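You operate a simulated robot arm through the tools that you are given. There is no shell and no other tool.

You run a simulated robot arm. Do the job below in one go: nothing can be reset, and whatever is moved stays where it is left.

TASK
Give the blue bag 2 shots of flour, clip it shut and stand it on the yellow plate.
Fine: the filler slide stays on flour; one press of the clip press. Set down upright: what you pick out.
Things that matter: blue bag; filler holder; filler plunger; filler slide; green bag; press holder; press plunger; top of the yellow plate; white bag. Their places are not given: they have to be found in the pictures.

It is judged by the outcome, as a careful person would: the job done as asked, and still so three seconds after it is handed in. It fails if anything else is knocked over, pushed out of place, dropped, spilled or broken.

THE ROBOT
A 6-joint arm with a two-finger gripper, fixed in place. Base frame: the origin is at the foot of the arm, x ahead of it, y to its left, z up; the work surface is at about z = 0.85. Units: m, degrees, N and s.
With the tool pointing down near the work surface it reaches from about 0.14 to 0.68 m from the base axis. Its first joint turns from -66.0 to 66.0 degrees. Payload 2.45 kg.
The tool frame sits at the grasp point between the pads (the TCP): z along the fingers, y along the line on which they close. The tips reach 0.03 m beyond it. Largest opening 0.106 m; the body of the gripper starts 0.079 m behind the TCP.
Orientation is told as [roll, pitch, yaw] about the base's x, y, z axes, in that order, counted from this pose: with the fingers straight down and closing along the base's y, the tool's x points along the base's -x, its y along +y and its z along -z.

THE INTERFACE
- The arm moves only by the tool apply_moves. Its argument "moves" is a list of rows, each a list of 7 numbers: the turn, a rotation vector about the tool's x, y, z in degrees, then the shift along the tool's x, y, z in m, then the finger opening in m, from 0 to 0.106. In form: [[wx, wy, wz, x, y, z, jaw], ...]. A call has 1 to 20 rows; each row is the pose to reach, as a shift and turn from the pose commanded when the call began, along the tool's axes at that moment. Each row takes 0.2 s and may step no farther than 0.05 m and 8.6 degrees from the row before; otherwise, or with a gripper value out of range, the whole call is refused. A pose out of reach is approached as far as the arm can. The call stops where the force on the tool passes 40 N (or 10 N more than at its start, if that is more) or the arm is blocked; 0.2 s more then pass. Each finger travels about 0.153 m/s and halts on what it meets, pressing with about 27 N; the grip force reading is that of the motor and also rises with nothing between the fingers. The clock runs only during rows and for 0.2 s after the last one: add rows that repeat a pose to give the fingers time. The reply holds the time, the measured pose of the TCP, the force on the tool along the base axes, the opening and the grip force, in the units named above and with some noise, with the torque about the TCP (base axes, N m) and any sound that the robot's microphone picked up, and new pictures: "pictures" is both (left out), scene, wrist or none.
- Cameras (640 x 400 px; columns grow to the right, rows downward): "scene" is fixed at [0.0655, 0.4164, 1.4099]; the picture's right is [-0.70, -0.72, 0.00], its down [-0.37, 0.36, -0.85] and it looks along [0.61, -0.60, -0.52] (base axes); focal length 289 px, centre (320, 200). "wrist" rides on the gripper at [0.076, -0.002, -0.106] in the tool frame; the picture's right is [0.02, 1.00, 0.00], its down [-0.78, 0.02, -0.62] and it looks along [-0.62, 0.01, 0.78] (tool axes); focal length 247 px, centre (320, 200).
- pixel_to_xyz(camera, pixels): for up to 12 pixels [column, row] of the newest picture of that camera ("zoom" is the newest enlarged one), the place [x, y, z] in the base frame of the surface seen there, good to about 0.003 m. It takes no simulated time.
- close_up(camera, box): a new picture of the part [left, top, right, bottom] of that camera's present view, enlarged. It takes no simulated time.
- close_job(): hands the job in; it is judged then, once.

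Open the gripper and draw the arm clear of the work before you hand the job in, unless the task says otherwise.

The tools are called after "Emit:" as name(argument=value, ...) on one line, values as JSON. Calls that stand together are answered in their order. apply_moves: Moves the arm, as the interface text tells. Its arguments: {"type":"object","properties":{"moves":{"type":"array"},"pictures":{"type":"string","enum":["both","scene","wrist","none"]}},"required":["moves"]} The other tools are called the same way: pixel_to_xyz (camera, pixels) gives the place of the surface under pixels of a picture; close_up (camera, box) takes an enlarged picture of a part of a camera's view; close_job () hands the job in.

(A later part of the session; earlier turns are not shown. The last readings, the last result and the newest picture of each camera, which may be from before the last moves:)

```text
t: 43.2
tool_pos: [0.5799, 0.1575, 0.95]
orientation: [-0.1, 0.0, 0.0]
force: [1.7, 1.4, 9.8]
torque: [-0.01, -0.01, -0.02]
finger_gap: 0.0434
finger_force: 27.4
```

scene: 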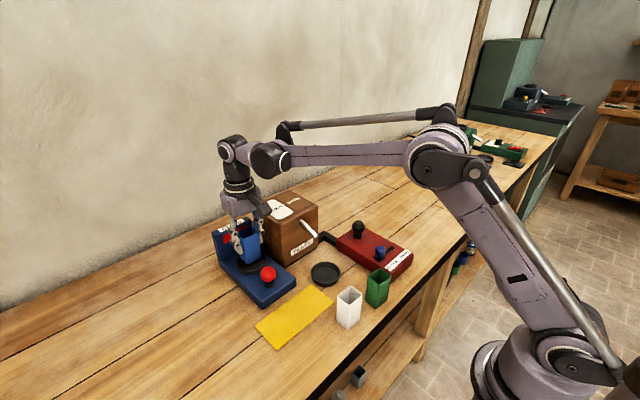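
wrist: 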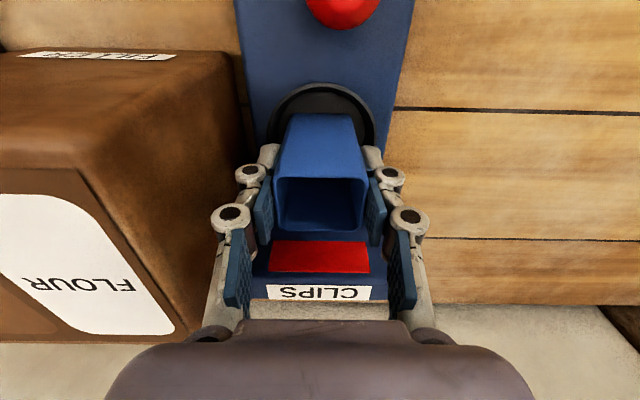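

Contact made (≈10 N up). I release by opening to 0.054 and look.

Emit:
apply_moves(moves=[[0, 0, 0, 0, 0, -0.0004, 0.04], [0, 0, 0, 0, 0, -0.0004, 0.046], [0, 0, 0, 0, 0, -0.0004, 0.05], [0, 0, 0, 0, 0, -0.0004, 0.054], [0, 0, 0, 0, 0, -0.0004, 0.054]], pictures="both")

Emit:
close_up(camera="wrist", box=[200, 40, 440, 240])

Emit:
close_up(camera="scene", box=[200, 190, 320, 300])

```text
t: 44.4
tool_pos: [0.5805, 0.1584, 0.9492]
orientation: [-0.1, -0.2, 0.1]
force: [-1.1, 0.0, 0.9]
torque: [-0.01, -0.01, 0.02]
finger_gap: 0.054
finger_force: 0.0
```

scene: 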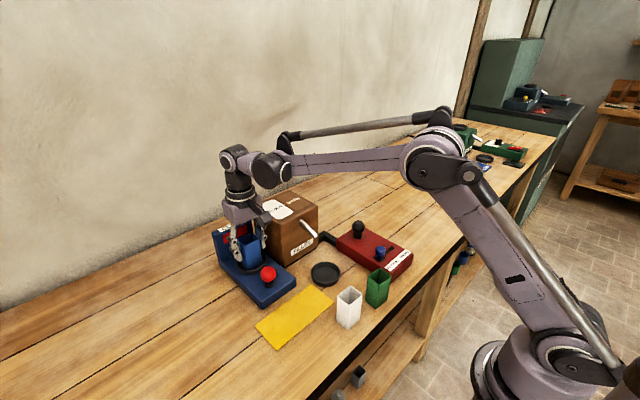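
wrist: 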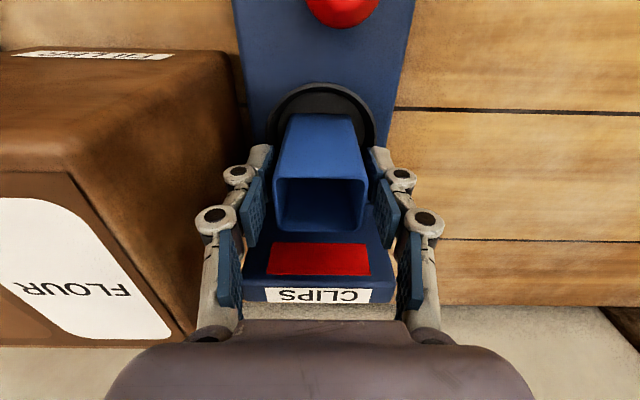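

```text
2.00 times, centred on (320, 140) of wrist
```

zoom: 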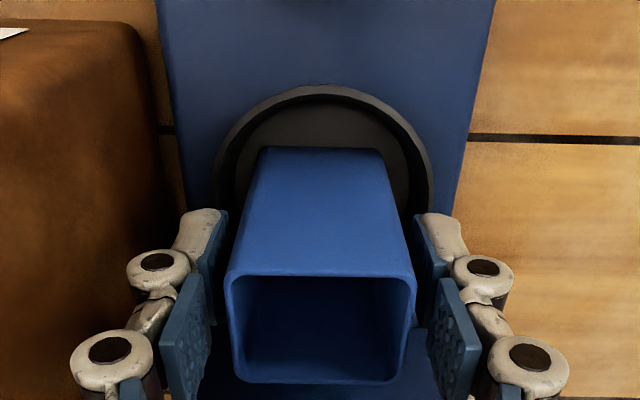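

```text
3.64 times, centred on (260, 245) of scene
```

zoom: 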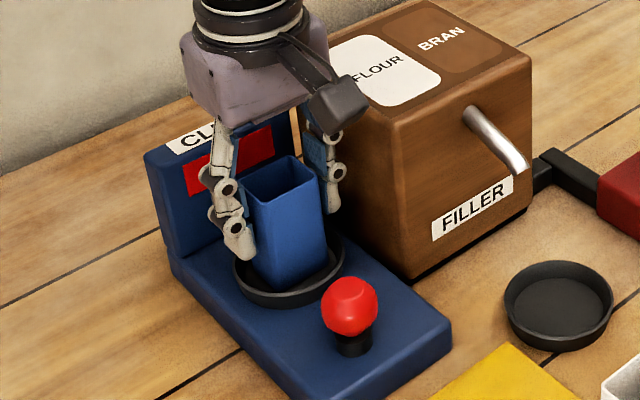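

The bag stands in the press dish. I rise straight up 0.13 m and move back toward the red plunger (~(0.49,0.165)) while closing the fingers.

Emit:
apply_moves(moves=[[0, 0, 0, 0, 0, -0.02, 0.054], [0, 0, 0, 0, 0, -0.05, 0.054], [0, 0, 0, 0, 0, -0.09, 0.054], [0, 0, 0, 0, 0, -0.13, 0.054], [0, 0, 0, 0.04, 0.0, -0.13, 0.04], [0, 0, 0, 0.08, 0.004, -0.13, 0.02], [0, 0, 0, 0.105, 0.007, -0.13, 0.0], [0, 0, 0, 0.105, 0.007, -0.13, 0.0]], pictures="both")

Emit:
close_up(camera="wrist", box=[220, 40, 420, 220])

Emit:
close_up(camera="scene", box=[200, 190, 320, 300])

```text
t: 46.2
tool_pos: [0.4736, 0.165, 1.0802]
orientation: [0.0, -0.1, 0.1]
force: [1.1, -0.4, -0.2]
torque: [0.02, 0.03, -0.03]
finger_gap: 0.0
finger_force: 26.9
```

scene: 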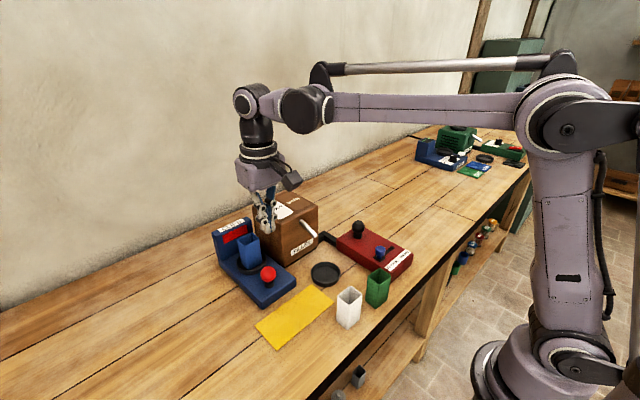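
wrist: 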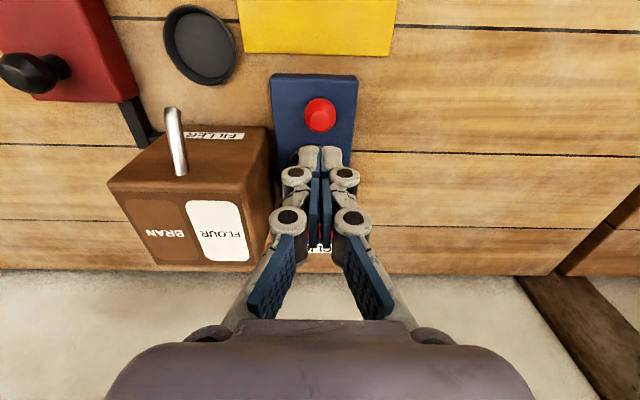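

```text
2.22 times, centred on (320, 130) of wrist
```

zoom: 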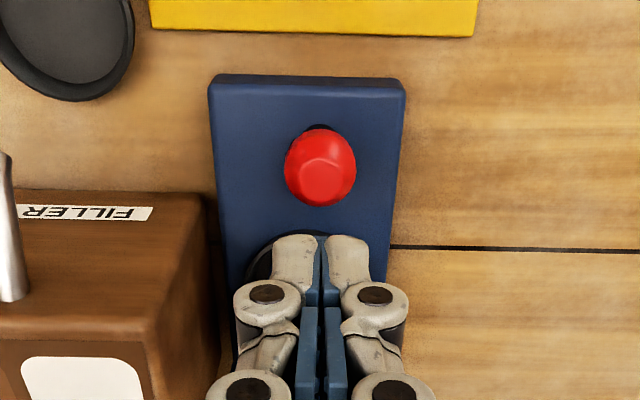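

```text
3.64 times, centred on (260, 245) of scene
```

zoom: 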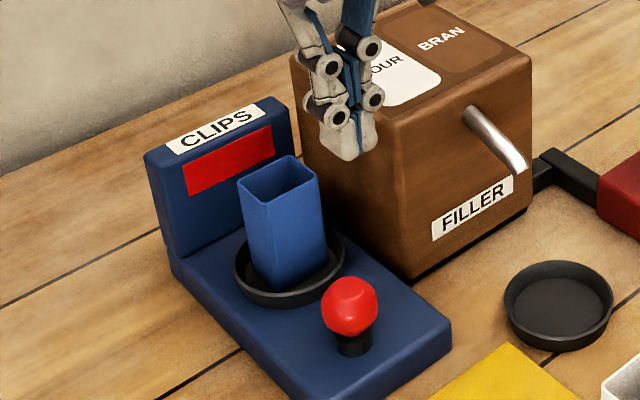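

The red plunger's top is at wrist (320,115). I measure it and the bag.

Emit:
pixel_to_xyz(camera="wrist", pixels=[[321, 120], [312, 120], [330, 120], [321, 112], [321, 129], [305, 114], [335, 114], [320, 100]])

Emit:
pixel_to_xyz(camera="zoom", pixels=[[350, 285], [350, 300], [350, 320], [240, 180], [270, 203], [318, 178], [290, 157]])

```text
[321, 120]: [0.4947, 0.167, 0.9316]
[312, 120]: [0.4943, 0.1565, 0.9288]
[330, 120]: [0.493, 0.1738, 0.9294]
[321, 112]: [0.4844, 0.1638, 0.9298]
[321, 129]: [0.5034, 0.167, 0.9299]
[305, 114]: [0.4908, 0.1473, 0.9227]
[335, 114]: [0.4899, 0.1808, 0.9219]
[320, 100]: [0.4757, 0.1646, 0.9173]
```

```text
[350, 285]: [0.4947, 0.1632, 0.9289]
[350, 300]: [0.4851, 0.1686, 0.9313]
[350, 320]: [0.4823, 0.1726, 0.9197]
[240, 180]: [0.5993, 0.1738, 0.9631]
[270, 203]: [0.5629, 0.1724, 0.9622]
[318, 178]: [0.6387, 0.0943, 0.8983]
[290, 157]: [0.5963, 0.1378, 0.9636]
```

Plunger top ≈(0.4935,0.165,0.930). I shift +0.0195 m in x and descend to ~1.5 cm above it.

Emit:
apply_moves(moves=[[0, 0, 0, -0.0195, 0, 0.0, 0.0], [0, 0, 0, -0.0195, 0, 0.04, 0.0], [0, 0, 0, -0.0195, 0, 0.08, 0.0], [0, 0, 0, -0.0195, 0, 0.105, 0.0], [0, 0, 0, -0.0195, 0, 0.105, 0.0]], pictures="both")

Emit:
close_up(camera="wrist", box=[240, 80, 400, 240])

Emit:
close_up(camera="scene", box=[210, 200, 320, 300])

```text
t: 47.4
tool_pos: [0.4923, 0.1627, 0.9733]
orientation: [0.0, -0.1, 0.2]
force: [0.3, -0.7, -0.4]
torque: [-0.03, -0.04, -0.02]
finger_gap: 0.0
finger_force: 27.1
```

scene: 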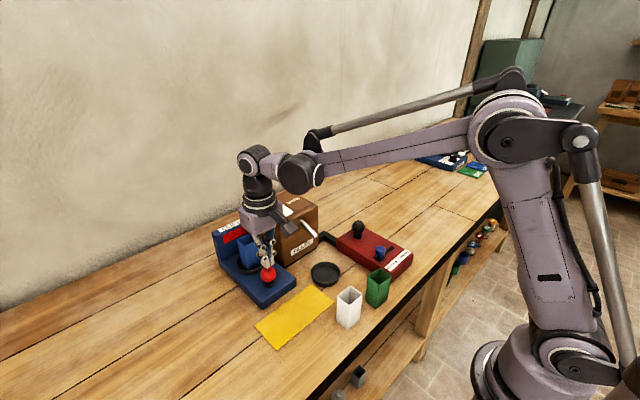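
wrist: 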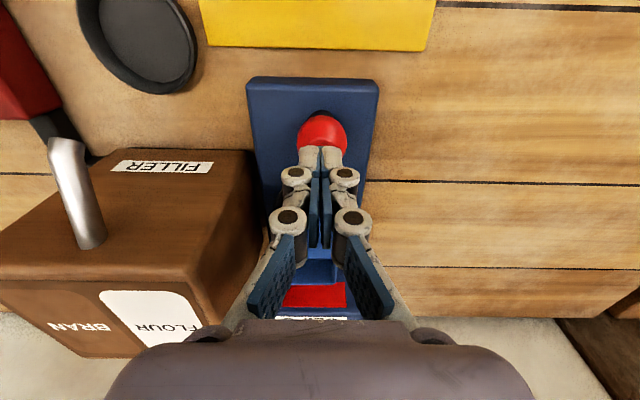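

```text
2.50 times, centred on (320, 160) of wrist
```

zoom: 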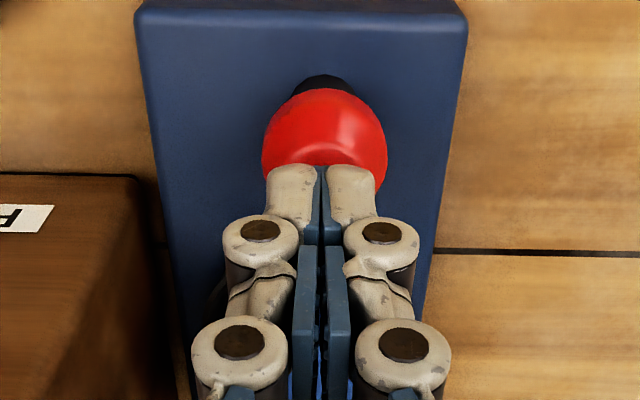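

```text
4.00 times, centred on (265, 250) of scene
```

zoom: 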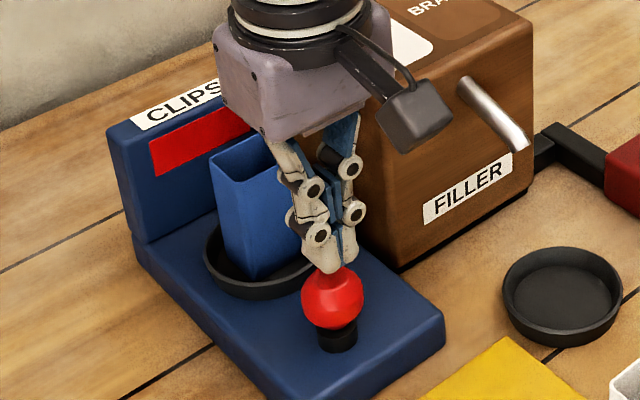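

Aligned (knob col 325, fingers 322). I press down slowly: contact is expected ~0.013 m below.

Emit:
apply_moves(moves=[[0, 0, 0, 0, 0.001, 0.006, 0.0], [0, 0, 0, 0, 0.001, 0.011, 0.0], [0, 0, 0, 0, 0.001, 0.015, 0.0], [0, 0, 0, 0, 0.001, 0.018, 0.0], [0, 0, 0, 0, 0.001, 0.021, 0.0], [0, 0, 0, 0, 0.001, 0.024, 0.0]], pictures="both")

Emit:
close_up(camera="scene", box=[210, 200, 320, 300])

```text
t: 48.8
tool_pos: [0.4957, 0.1658, 0.9498]
orientation: [0.0, -0.1, 0.1]
force: [-0.3, -1.1, 4.5]
torque: [-0.07, -0.01, -0.04]
finger_gap: 0.0061
finger_force: 28.7
```

scene: 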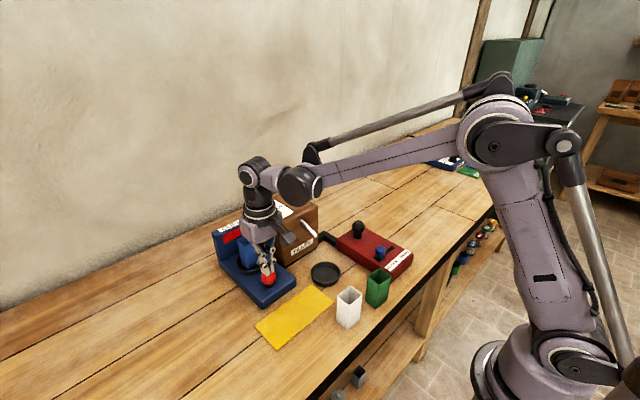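
wrist: 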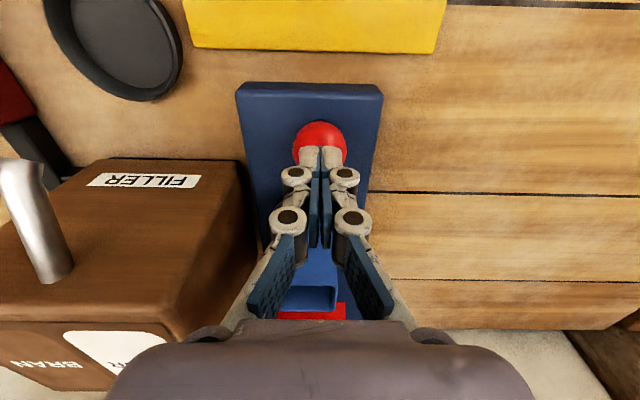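

```text
4.00 times, centred on (265, 250) of scene
```

zoom: 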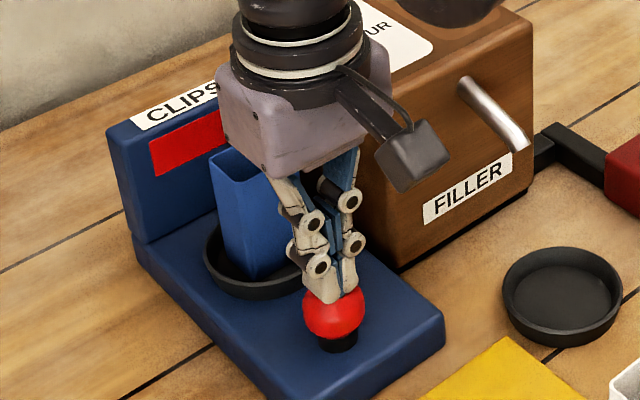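

Contact at 4.5 N but no click yet. I press a little farther in 1 mm steps.

Emit:
apply_moves(moves=[[0, 0, 0, 0, 0, 0.0015, 0.0], [0, 0, 0, 0, 0, 0.003, 0.0]], pictures="scene")

Emit:
close_up(camera="scene", box=[210, 200, 320, 300])

```text
t: 49.4
tool_pos: [0.4954, 0.1644, 0.9474]
orientation: [0.0, -0.2, 0.1]
force: [-1.3, -2.2, 5.4]
torque: [-0.11, 0.04, 0.03]
finger_gap: 0.0058
finger_force: 28.3
heard: click
```

scene: 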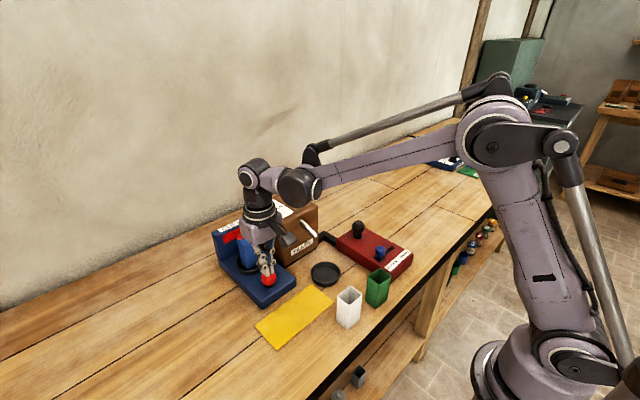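

```text
4.00 times, centred on (265, 250) of scene
```

zoom: 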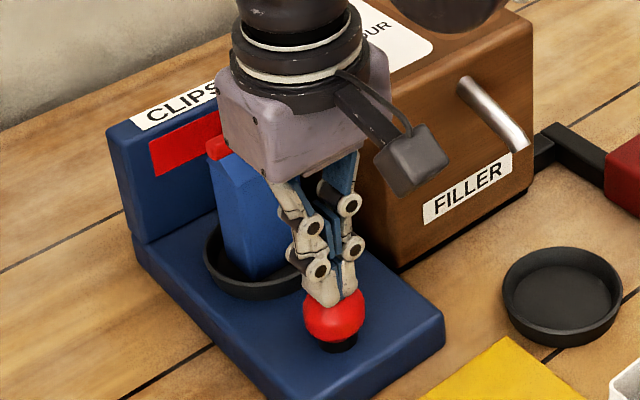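

Click heard; the bag's top is now folded with a red clip on it. I release by rising straight up 0.13 m and look at the clipped bag.

Emit:
apply_moves(moves=[[0, 0, 0, 0, 0, -0.01, 0.0], [0, 0, 0, 0, 0, -0.03, 0.0], [0, 0, 0, 0, 0, -0.06, 0.0], [0, 0, 0, 0, 0, -0.1, 0.0], [0, 0, 0, 0, 0, -0.13, 0.0], [0, 0, 0, 0.02, 0, -0.16, 0.0], [0, 0, 0, 0.04, 0, -0.16, 0.0], [0, 0, 0, 0.04, 0, -0.16, 0.03]], pictures="both")

Emit:
close_up(camera="wrist", box=[240, 60, 400, 240])

Emit:
close_up(camera="scene", box=[200, 200, 320, 310])

```text
t: 51.2
tool_pos: [0.4561, 0.1651, 1.1064]
orientation: [0.0, -0.1, 0.1]
force: [0.7, 0.0, 0.1]
torque: [0.0, 0.0, 0.03]
finger_gap: 0.0299
finger_force: 0.2
```

scene: 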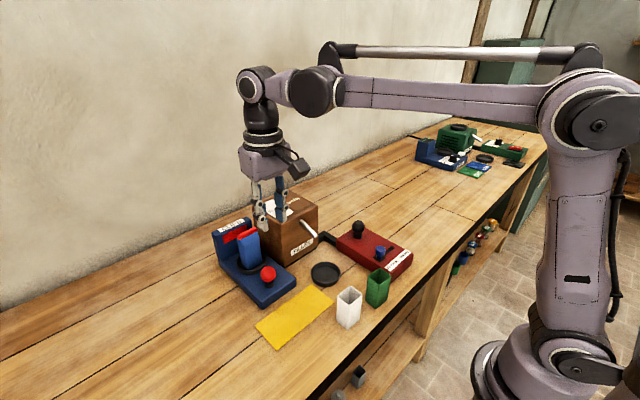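
wrist: 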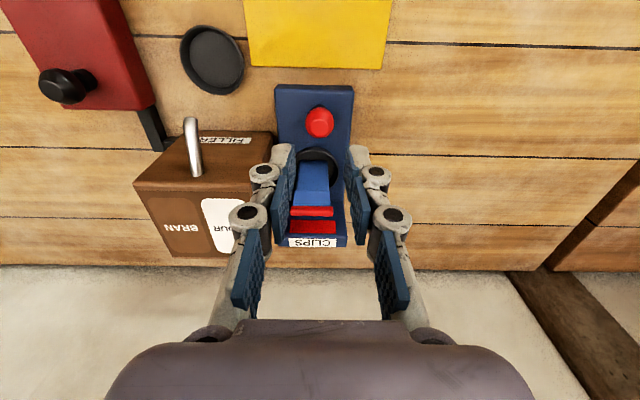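

```text
2.22 times, centred on (320, 150) of wrist
```

zoom: 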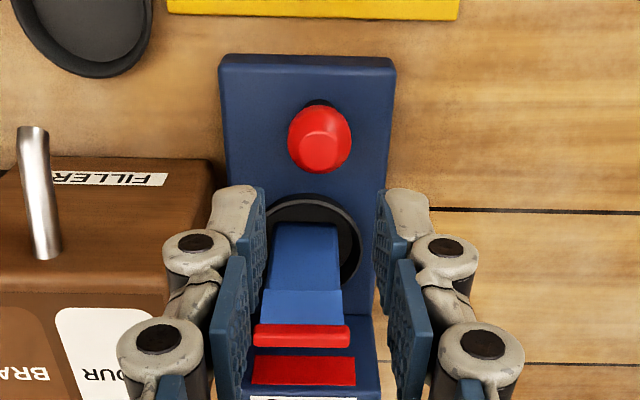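

```text
3.64 times, centred on (260, 255) of scene
```

zoom: 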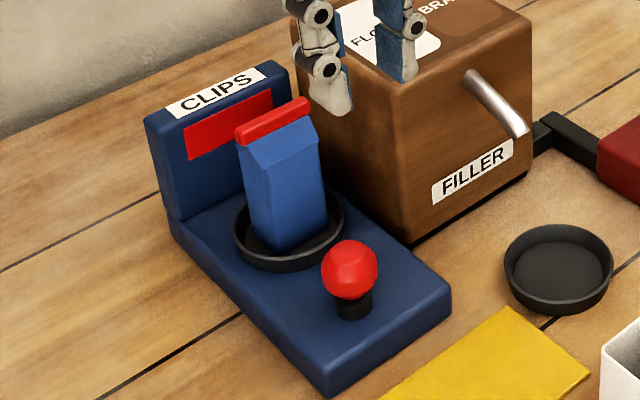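

The bag is now gabled with a red clip running along y on top. I measure the clip's extent and the body.

Emit:
close_up(camera="scene", box=[225, 215, 305, 285])

Emit:
pixel_to_xyz(camera="wrist", pixels=[[291, 211], [332, 211], [312, 211], [297, 200], [328, 200], [303, 164], [327, 164], [312, 185]])

```text
5.71 times, centred on (265, 250) of scene
```

zoom: 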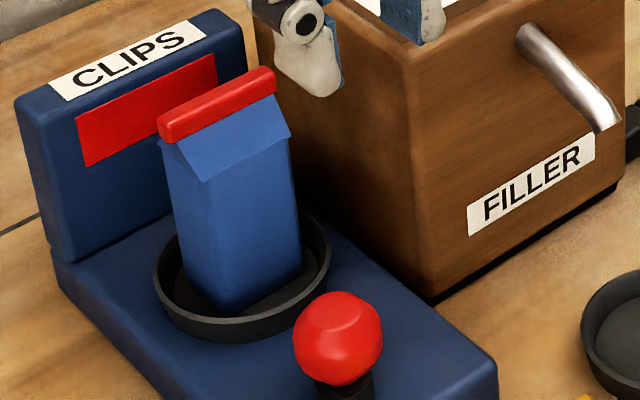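

```text
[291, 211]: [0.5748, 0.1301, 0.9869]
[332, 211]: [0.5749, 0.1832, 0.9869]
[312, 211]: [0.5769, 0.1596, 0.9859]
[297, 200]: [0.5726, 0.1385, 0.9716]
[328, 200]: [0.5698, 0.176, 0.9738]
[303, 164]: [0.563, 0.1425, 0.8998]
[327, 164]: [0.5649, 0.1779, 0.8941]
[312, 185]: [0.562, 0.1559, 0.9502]
```

The clip spans y 0.130–0.184 (wider than the 0.043 m body) but is thin in x, so I should grip the body on its ±x faces below the gable. I rotate the tool +90° about its z here at z≈1.106 (camera swings to the +y side).

Emit:
apply_moves(moves=[[0, 0, 8.2, 0, 0, 0, 0.035], [0, 0, 16.4, 0, 0, 0, 0.04], [0, 0, 24.6, 0, 0, 0, 0.045], [0, 0, 32.8, 0, 0, 0, 0.05], [0, 0, 41, 0, 0, 0, 0.054], [0, 0, 49.2, 0, 0, 0, 0.054], [0, 0, 57.4, 0, 0, 0, 0.054], [0, 0, 65.6, 0, 0, 0, 0.054], [0, 0, 73.8, 0, 0, 0, 0.054], [0, 0, 82, 0, 0, 0, 0.054], [0, 0, 90, 0, 0, 0, 0.054], [0, 0, 90, 0, 0, 0, 0.054]], pictures="both")

```text
t: 53.8
tool_pos: [0.4555, 0.1647, 1.1067]
orientation: [0.2, 0.0, -90.1]
force: [1.2, -0.2, 0.0]
torque: [-0.01, 0.0, 0.04]
finger_gap: 0.0541
finger_force: 0.1
```

scene: 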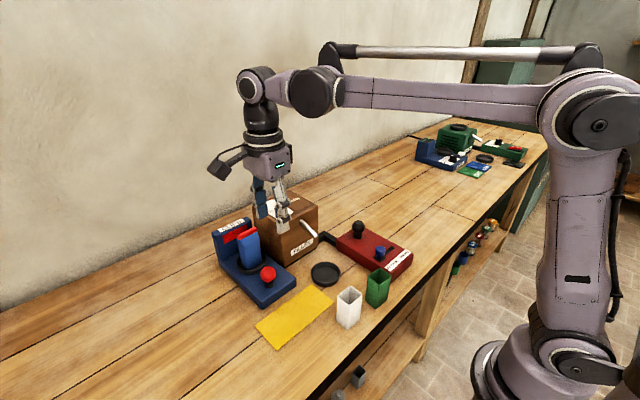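
wrist: 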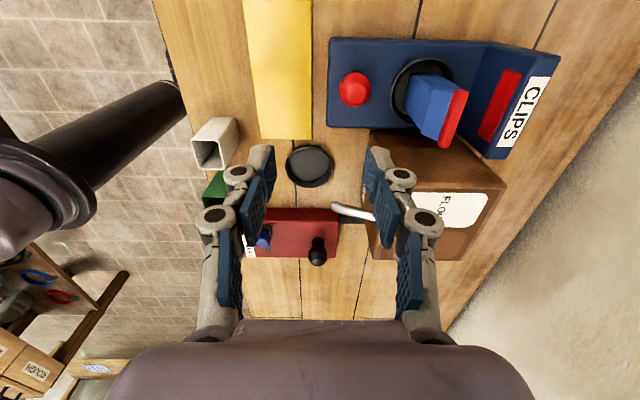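

Rotation worked (yaw -90°). Now I move +x (tool y) by 0.1245 m over the clipped bag, staying at z≈1.106.

Emit:
apply_moves(moves=[[0, 0, 0, -0.002, 0.03, 0, 0.054], [0, 0, 0, -0.004, 0.065, 0, 0.054], [0, 0, 0, -0.006, 0.1, 0, 0.054], [0, 0, 0, -0.0077, 0.1245, 0, 0.054], [0, 0, 0, -0.0077, 0.1245, 0, 0.054]], pictures="both")

Emit:
close_up(camera="wrist", box=[220, 60, 420, 240])

Emit:
close_up(camera="scene", box=[200, 170, 320, 300])

```text
t: 55.0
tool_pos: [0.578, 0.1574, 1.1081]
orientation: [0.1, 0.0, -89.8]
force: [0.2, 0.7, -1.6]
torque: [0.0, 0.02, 0.01]
finger_gap: 0.0538
finger_force: 0.0
```

scene: 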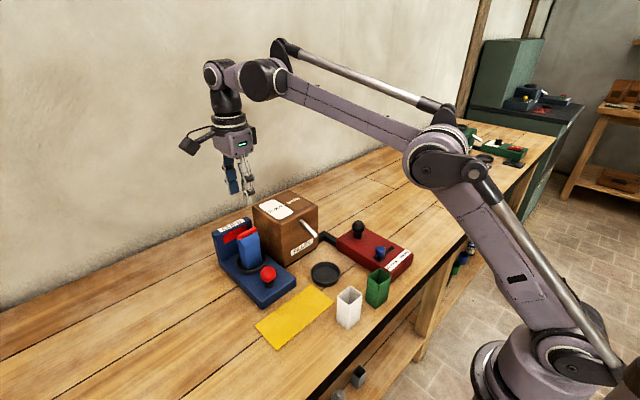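
wrist: 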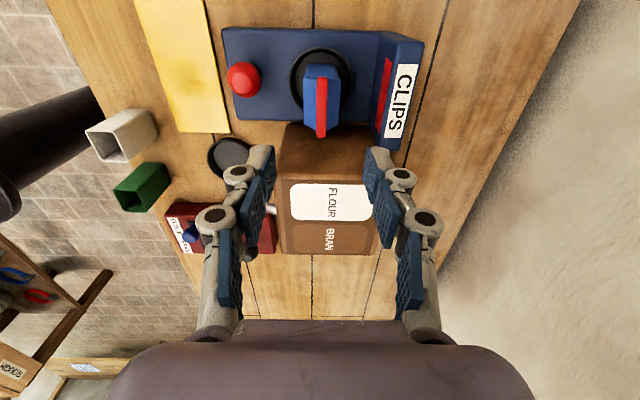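

```text
2.22 times, centred on (320, 150) of wrist
```

zoom: 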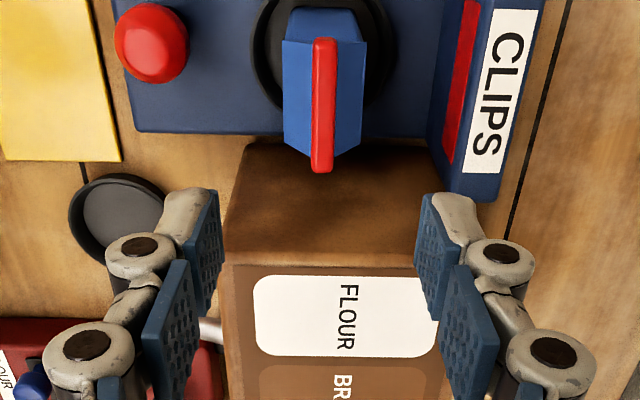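

```text
3.08 times, centred on (260, 235) of scene
```

zoom: 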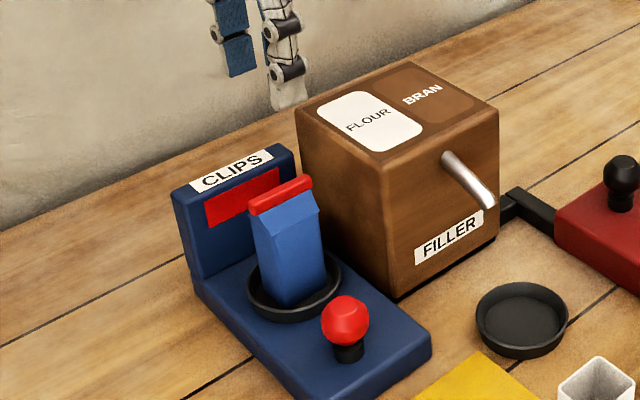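

Bag and finger centres coincide (clip col 321). I measure the shoulder line of the gable and the dish rim heights to choose the grip height.

Emit:
pixel_to_xyz(camera="zoom", pixels=[[276, 236], [320, 212], [276, 245], [322, 225], [290, 300], [254, 218], [280, 195], [250, 202], [310, 182]])

Emit:
pixel_to_xyz(camera="wrist", pixels=[[321, 85], [321, 130], [305, 100], [338, 100], [304, 115], [338, 118], [385, 100], [245, 80]])

```text
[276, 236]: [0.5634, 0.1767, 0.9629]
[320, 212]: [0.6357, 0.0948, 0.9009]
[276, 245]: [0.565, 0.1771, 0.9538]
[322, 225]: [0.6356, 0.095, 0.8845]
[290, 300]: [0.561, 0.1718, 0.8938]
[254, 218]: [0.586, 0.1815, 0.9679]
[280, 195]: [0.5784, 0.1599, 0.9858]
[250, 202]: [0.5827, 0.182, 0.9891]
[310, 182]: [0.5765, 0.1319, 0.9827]
```

```text
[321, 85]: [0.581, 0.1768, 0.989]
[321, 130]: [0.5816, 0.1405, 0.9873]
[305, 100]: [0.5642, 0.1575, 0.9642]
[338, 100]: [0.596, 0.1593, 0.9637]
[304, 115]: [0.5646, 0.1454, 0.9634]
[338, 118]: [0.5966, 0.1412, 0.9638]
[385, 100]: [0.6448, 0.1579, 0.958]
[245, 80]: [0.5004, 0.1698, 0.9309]
```

Shoulder at z≈0.9635, body x 0.563–0.597, back wall x≈0.645. I descend 0.10 m first with gap 0.054 and check.

Emit:
apply_moves(moves=[[0, 0, 0, 0, 0.001, 0.03, 0.054], [0, 0, 0, 0, 0.001, 0.06, 0.054], [0, 0, 0, 0, 0.001, 0.085, 0.054], [0, 0, 0, 0, 0.001, 0.1, 0.054], [0, 0, 0, 0, 0.001, 0.1, 0.054]], pictures="both")

Emit:
close_up(camera="wrist", box=[220, 60, 420, 240])

Emit:
close_up(camera="scene", box=[200, 170, 320, 300])

```text
t: 56.2
tool_pos: [0.5798, 0.157, 1.0071]
orientation: [0.1, 0.1, -89.8]
force: [-0.6, -0.1, -0.5]
torque: [0.02, 0.03, 0.0]
finger_gap: 0.0541
finger_force: 0.0
```

scene: 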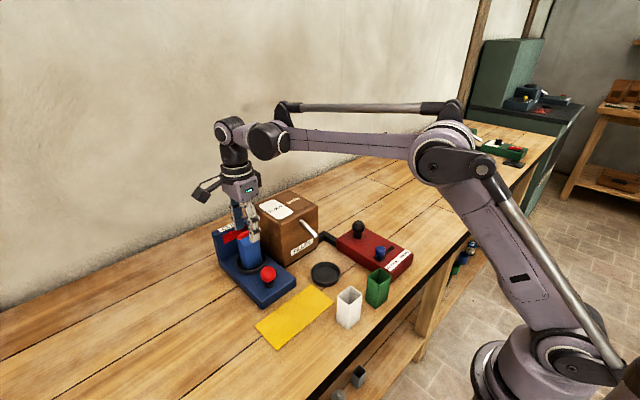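
wrist: 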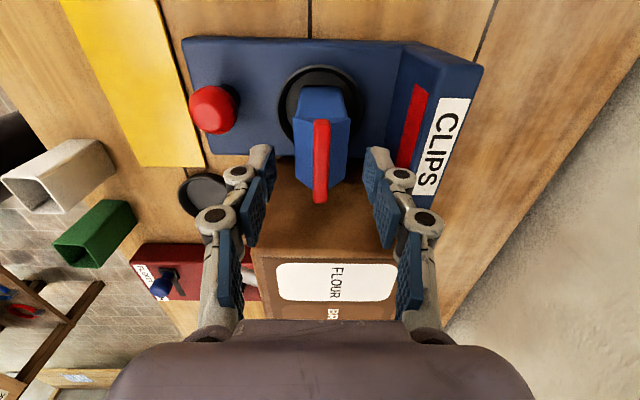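

```text
2.22 times, centred on (320, 150) of wrist
```

zoom: 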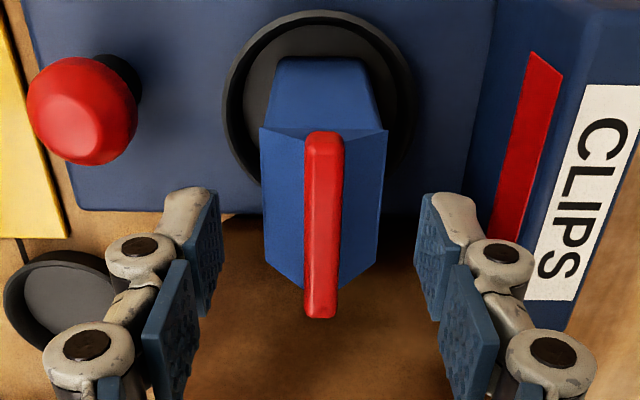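

```text
3.08 times, centred on (260, 235) of scene
```

zoom: 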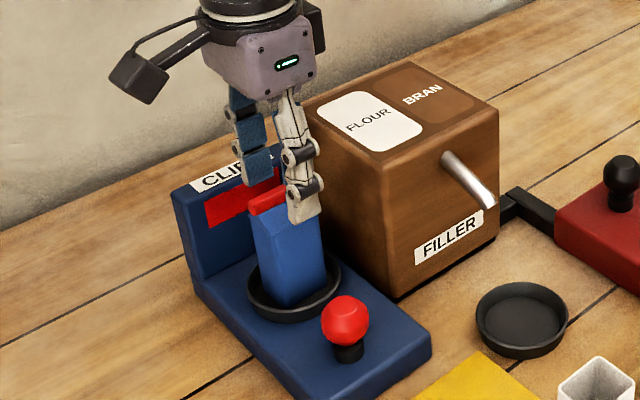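

Still centred within 1 mm and clear of the back wall and plunger. I narrow to 0.05 and descend to z≈0.938.

Emit:
apply_moves(moves=[[0, 0, 0, 0, 0.0005, 0.0, 0.05], [0, 0, 0, 0, 0.0005, 0.02, 0.05], [0, 0, 0, 0, 0.0005, 0.04, 0.05], [0, 0, 0, 0, 0.0005, 0.055, 0.05], [0, 0, 0, 0, 0.0005, 0.068, 0.05], [0, 0, 0, 0, 0.0005, 0.068, 0.05]], pictures="both")

Emit:
close_up(camera="wrist", box=[220, 60, 420, 240])

Emit:
close_up(camera="scene", box=[200, 190, 320, 300])

```text
t: 57.6
tool_pos: [0.58, 0.1575, 0.938]
orientation: [0.1, 0.0, -89.9]
force: [-1.1, -0.3, -0.6]
torque: [-0.02, -0.01, -0.01]
finger_gap: 0.0499
finger_force: 0.1
```

scene: 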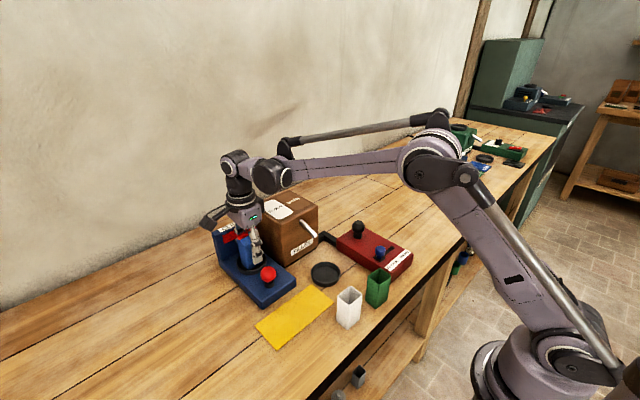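
wrist: 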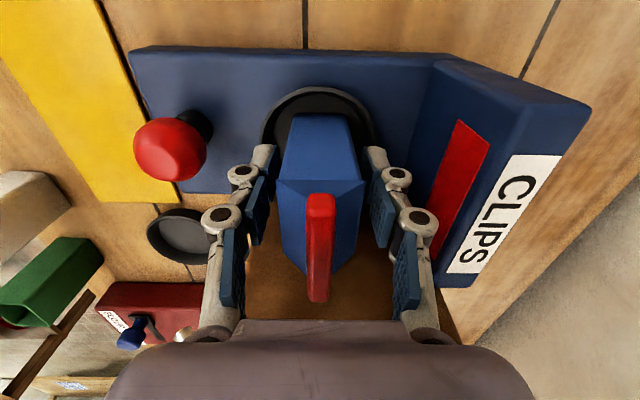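

```text
2.22 times, centred on (320, 150) of wrist
```

zoom: 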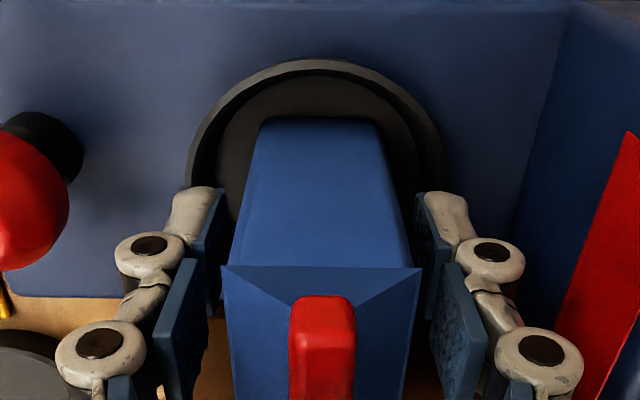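

```text
3.64 times, centred on (260, 245) of scene
```

zoom: 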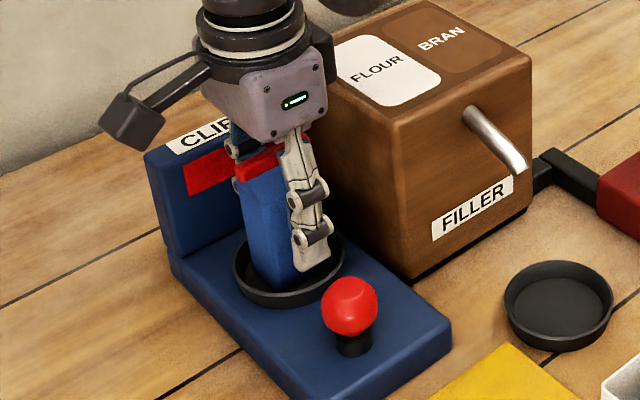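

The body sits between the pads, the clip clear above. I close on the body's ±x faces.

Emit:
apply_moves(moves=[[0, 0, 0, 0, 0, 0, 0.044], [0, 0, 0, 0, 0, 0, 0.038], [0, 0, 0, 0, 0, 0, 0.032], [0, 0, 0, 0, 0, 0, 0.03], [0, 0, 0, 0, 0, 0, 0.03]], pictures="wrist")

```text
t: 58.8
tool_pos: [0.5812, 0.1573, 0.9372]
orientation: [0.1, 0.0, -89.8]
force: [-0.3, -0.6, 0.1]
torque: [0.02, -0.05, -0.03]
finger_gap: 0.0351
finger_force: 27.5
```

wrist: 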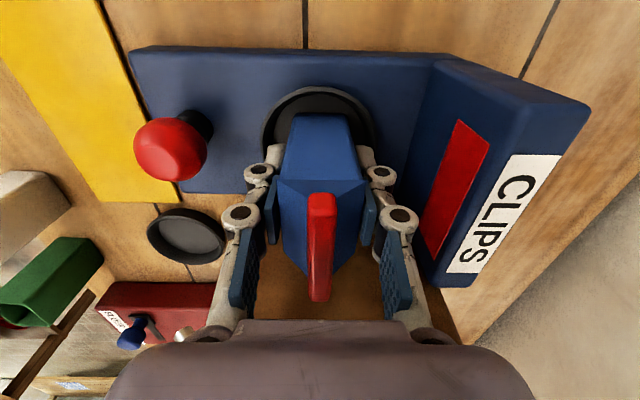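

Gripped (gap 0.035). I lift straight 0.13 m, then carry -x by 0.175 m to above the yellow plate.

Emit:
apply_moves(moves=[[0, 0, 0, 0, 0, -0.01, 0.03], [0, 0, 0, 0, 0, -0.03, 0.03], [0, 0, 0, 0, 0, -0.06, 0.03], [0, 0, 0, 0, 0, -0.09, 0.03], [0, 0, 0, 0, 0, -0.12, 0.03], [0, 0, 0, 0, 0, -0.13, 0.03], [0, 0, 0, 0, -0.02, -0.13, 0.03], [0, 0, 0, 0, -0.05, -0.13, 0.03], [0, 0, 0, 0, -0.085, -0.13, 0.03], [0, 0, 0, 0, -0.12, -0.13, 0.03], [0, 0, 0, 0, -0.15, -0.13, 0.03], [0, 0, 0, 0, -0.175, -0.13, 0.03], [0, 0, 0, 0, -0.175, -0.13, 0.03]], pictures="both")

Emit:
close_up(camera="scene", box=[220, 180, 390, 350])

```text
t: 61.6
tool_pos: [0.4065, 0.1581, 1.0685]
orientation: [0.1, 0.0, -89.8]
force: [-0.1, -1.3, -1.0]
torque: [0.02, -0.01, 0.01]
finger_gap: 0.0353
finger_force: 27.1
```

scene: 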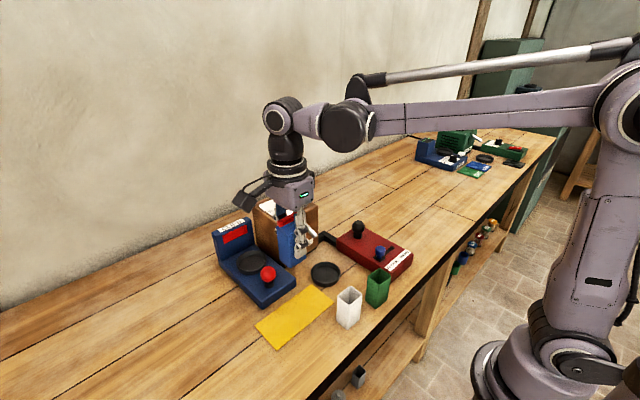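
wrist: 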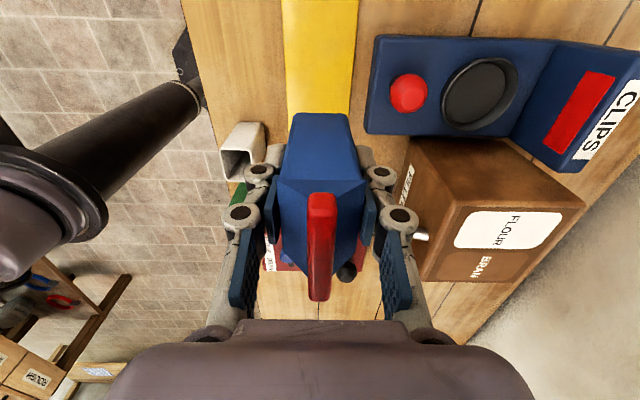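

```text
2.35 times, centred on (305, 265) of scene
```

zoom: 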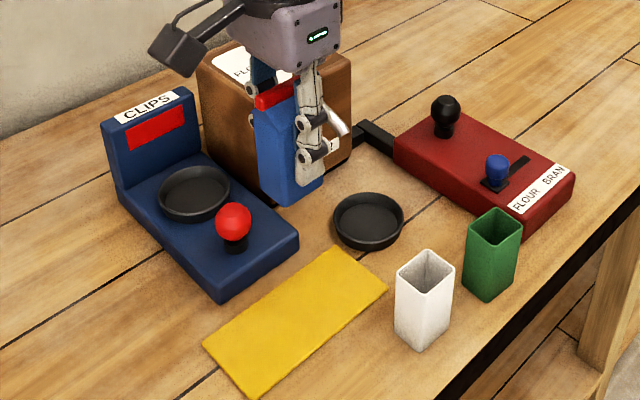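

The clipped bag hangs upright above the plate area. I measure the plate corners (zoom (335,247), (386,287), (251,396), (206,346)).

Emit:
pixel_to_xyz(camera="zoom", pixels=[[336, 250], [384, 286], [252, 393], [208, 346], [295, 320], [268, 300], [320, 345], [240, 270], [298, 240]])

Emit:
pixel_to_xyz(camera="wrist", pixels=[[284, 60], [355, 60], [286, 10], [358, 5], [320, 60], [320, 100], [245, 140], [385, 120]])

```text
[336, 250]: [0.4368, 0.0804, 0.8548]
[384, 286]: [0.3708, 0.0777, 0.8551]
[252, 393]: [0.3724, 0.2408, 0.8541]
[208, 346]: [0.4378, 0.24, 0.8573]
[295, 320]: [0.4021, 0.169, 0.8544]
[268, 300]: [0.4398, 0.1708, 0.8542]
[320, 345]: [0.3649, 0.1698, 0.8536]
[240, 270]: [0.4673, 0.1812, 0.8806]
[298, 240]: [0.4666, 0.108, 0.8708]
```

```text
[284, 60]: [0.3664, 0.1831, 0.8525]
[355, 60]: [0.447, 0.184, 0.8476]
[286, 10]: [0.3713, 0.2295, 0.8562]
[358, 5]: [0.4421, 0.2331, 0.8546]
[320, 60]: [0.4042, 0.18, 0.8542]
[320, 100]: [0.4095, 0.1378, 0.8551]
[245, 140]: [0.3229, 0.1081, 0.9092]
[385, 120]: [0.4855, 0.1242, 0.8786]
```

Plate spans x 0.370–0.440, y 0.078–0.242, top z≈0.8545; the TCP is over its centre. I descend 0.145 m, keeping the bag upright.

Emit:
apply_moves(moves=[[0, 0, 0, 0.001, -0.001, 0.02, 0.03], [0, 0, 0, 0.001, -0.001, 0.05, 0.03], [0, 0, 0, 0.001, -0.001, 0.08, 0.03], [0, 0, 0, 0.001, -0.001, 0.11, 0.03], [0, 0, 0, 0.001, -0.001, 0.135, 0.03], [0, 0, 0, 0.001, -0.001, 0.145, 0.03], [0, 0, 0, 0.001, -0.001, 0.145, 0.03]], pictures="both")

Emit:
close_up(camera="scene", box=[230, 240, 360, 360])

```text
t: 63.2
tool_pos: [0.4051, 0.1575, 0.9245]
orientation: [0.1, 0.0, -89.9]
force: [0.1, 0.4, -0.7]
torque: [-0.03, -0.01, 0.0]
finger_gap: 0.0349
finger_force: 26.9
```

scene: 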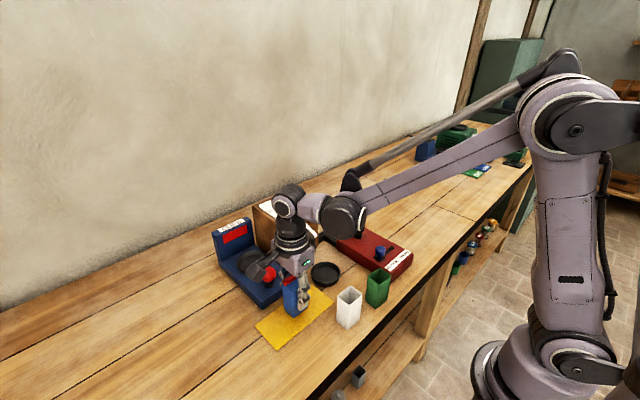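
wrist: 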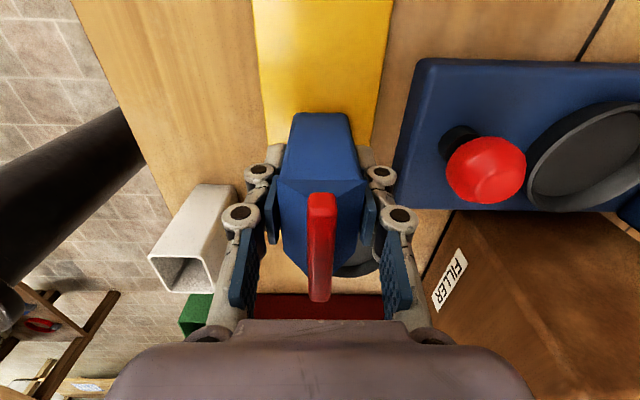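

```text
3.33 times, centred on (295, 300) of scene
```

zoom: 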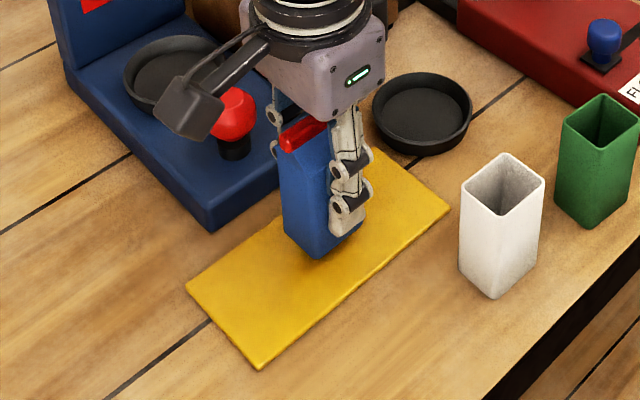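

The bag is ~1.5 cm above the plate's middle. I lower slowly 0.015 m.

Emit:
apply_moves(moves=[[0, 0, 0, 0, 0, 0.006, 0.03], [0, 0, 0, 0, 0, 0.01, 0.03], [0, 0, 0, 0, 0, 0.013, 0.03], [0, 0, 0, 0, 0, 0.0145, 0.03]], pictures="none")

```text
t: 64.2
tool_pos: [0.4054, 0.1574, 0.9096]
orientation: [0.0, 0.0, -89.9]
force: [-0.7, 0.6, 9.8]
torque: [0.02, -0.03, 0.01]
finger_gap: 0.0351
finger_force: 26.9
```

Contact with the plate (≈10 N up). I ease up 0.4 mm and open the fingers to 0.052.

Emit:
apply_moves(moves=[[0, 0, 0, 0, 0, -0.0004, 0.032], [0, 0, 0, 0, 0, -0.0004, 0.038], [0, 0, 0, 0, 0, -0.0004, 0.044], [0, 0, 0, 0, 0, -0.0004, 0.052], [0, 0, 0, 0, 0, -0.0004, 0.052]], pictures="both")

Emit:
close_up(camera="wrist", box=[220, 80, 420, 320])

Emit:
close_up(camera="scene", box=[230, 240, 360, 360])

```text
t: 65.4
tool_pos: [0.4054, 0.158, 0.909]
orientation: [0.1, 0.0, -89.9]
force: [0.6, -0.4, 0.3]
torque: [-0.01, -0.02, -0.02]
finger_gap: 0.052
finger_force: 0.1
```

scene: 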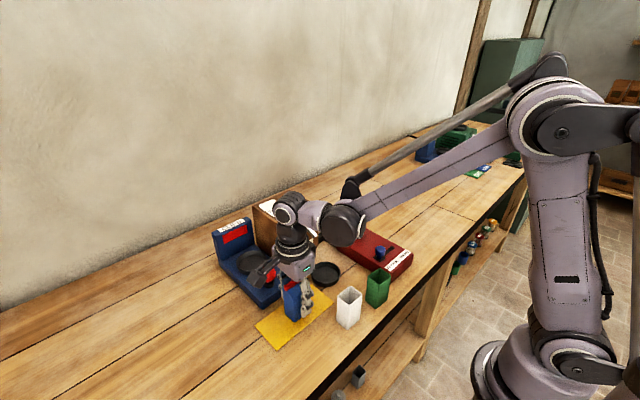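
wrist: 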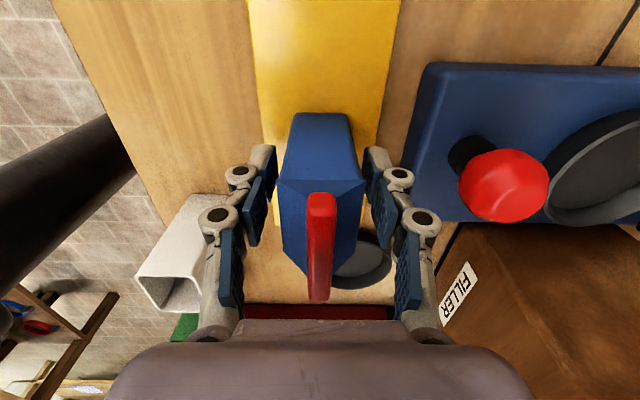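

```text
1.67 times, centred on (320, 200) of wrist
```

zoom: 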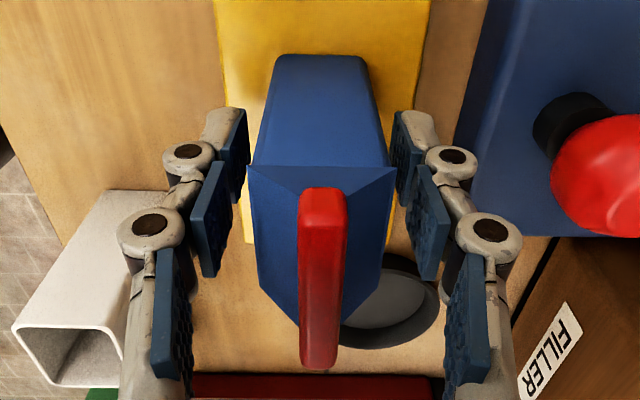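

```text
3.33 times, centred on (295, 300) of scene
```

zoom: 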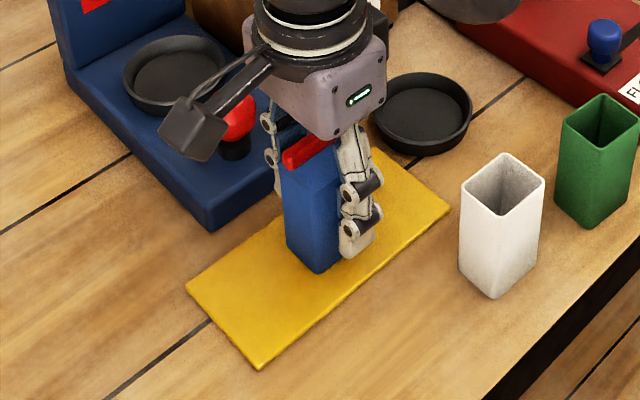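

The bag stands free on the plate with clearance on both sides. I rise straight up 0.2 m.

Emit:
apply_moves(moves=[[0, 0, 0, 0, 0, -0.015, 0.052], [0, 0, 0, 0, 0, -0.04, 0.052], [0, 0, 0, 0, 0, -0.07, 0.052], [0, 0, 0, 0, 0, -0.1, 0.052], [0, 0, 0, 0, 0, -0.14, 0.052], [0, 0, 0, 0, 0, -0.18, 0.06], [0, 0, 0, 0, 0, -0.22, 0.08], [0, 0, 0, 0, 0, -0.25, 0.1], [0, 0, 0, 0, 0, -0.25, 0.1]], pictures="both")

Emit:
close_up(camera="scene", box=[200, 200, 420, 360])

```text
t: 67.4
tool_pos: [0.4083, 0.1592, 1.1592]
orientation: [0.1, 0.0, -89.8]
force: [-0.8, 0.2, -0.5]
torque: [0.0, 0.01, -0.01]
finger_gap: 0.1001
finger_force: 0.0
```

scene: 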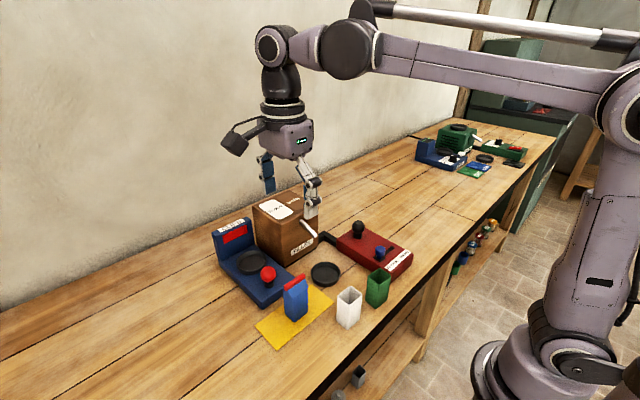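
wrist: 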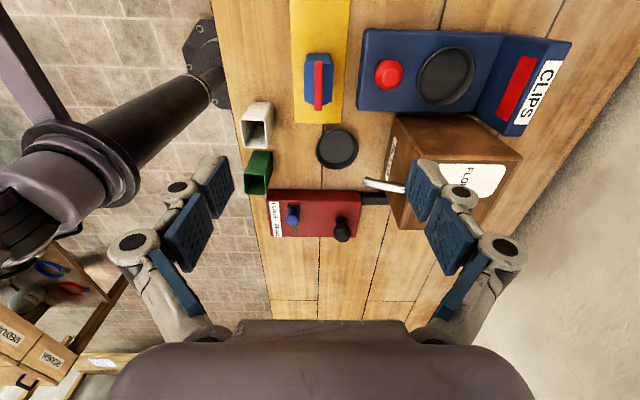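

```text
2.50 times, centred on (310, 280) of scene
```

zoom: 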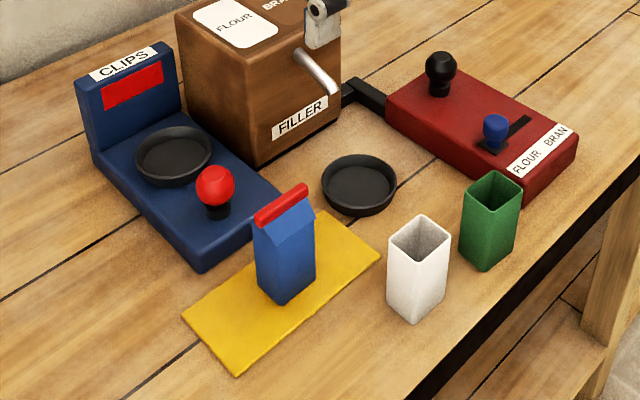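

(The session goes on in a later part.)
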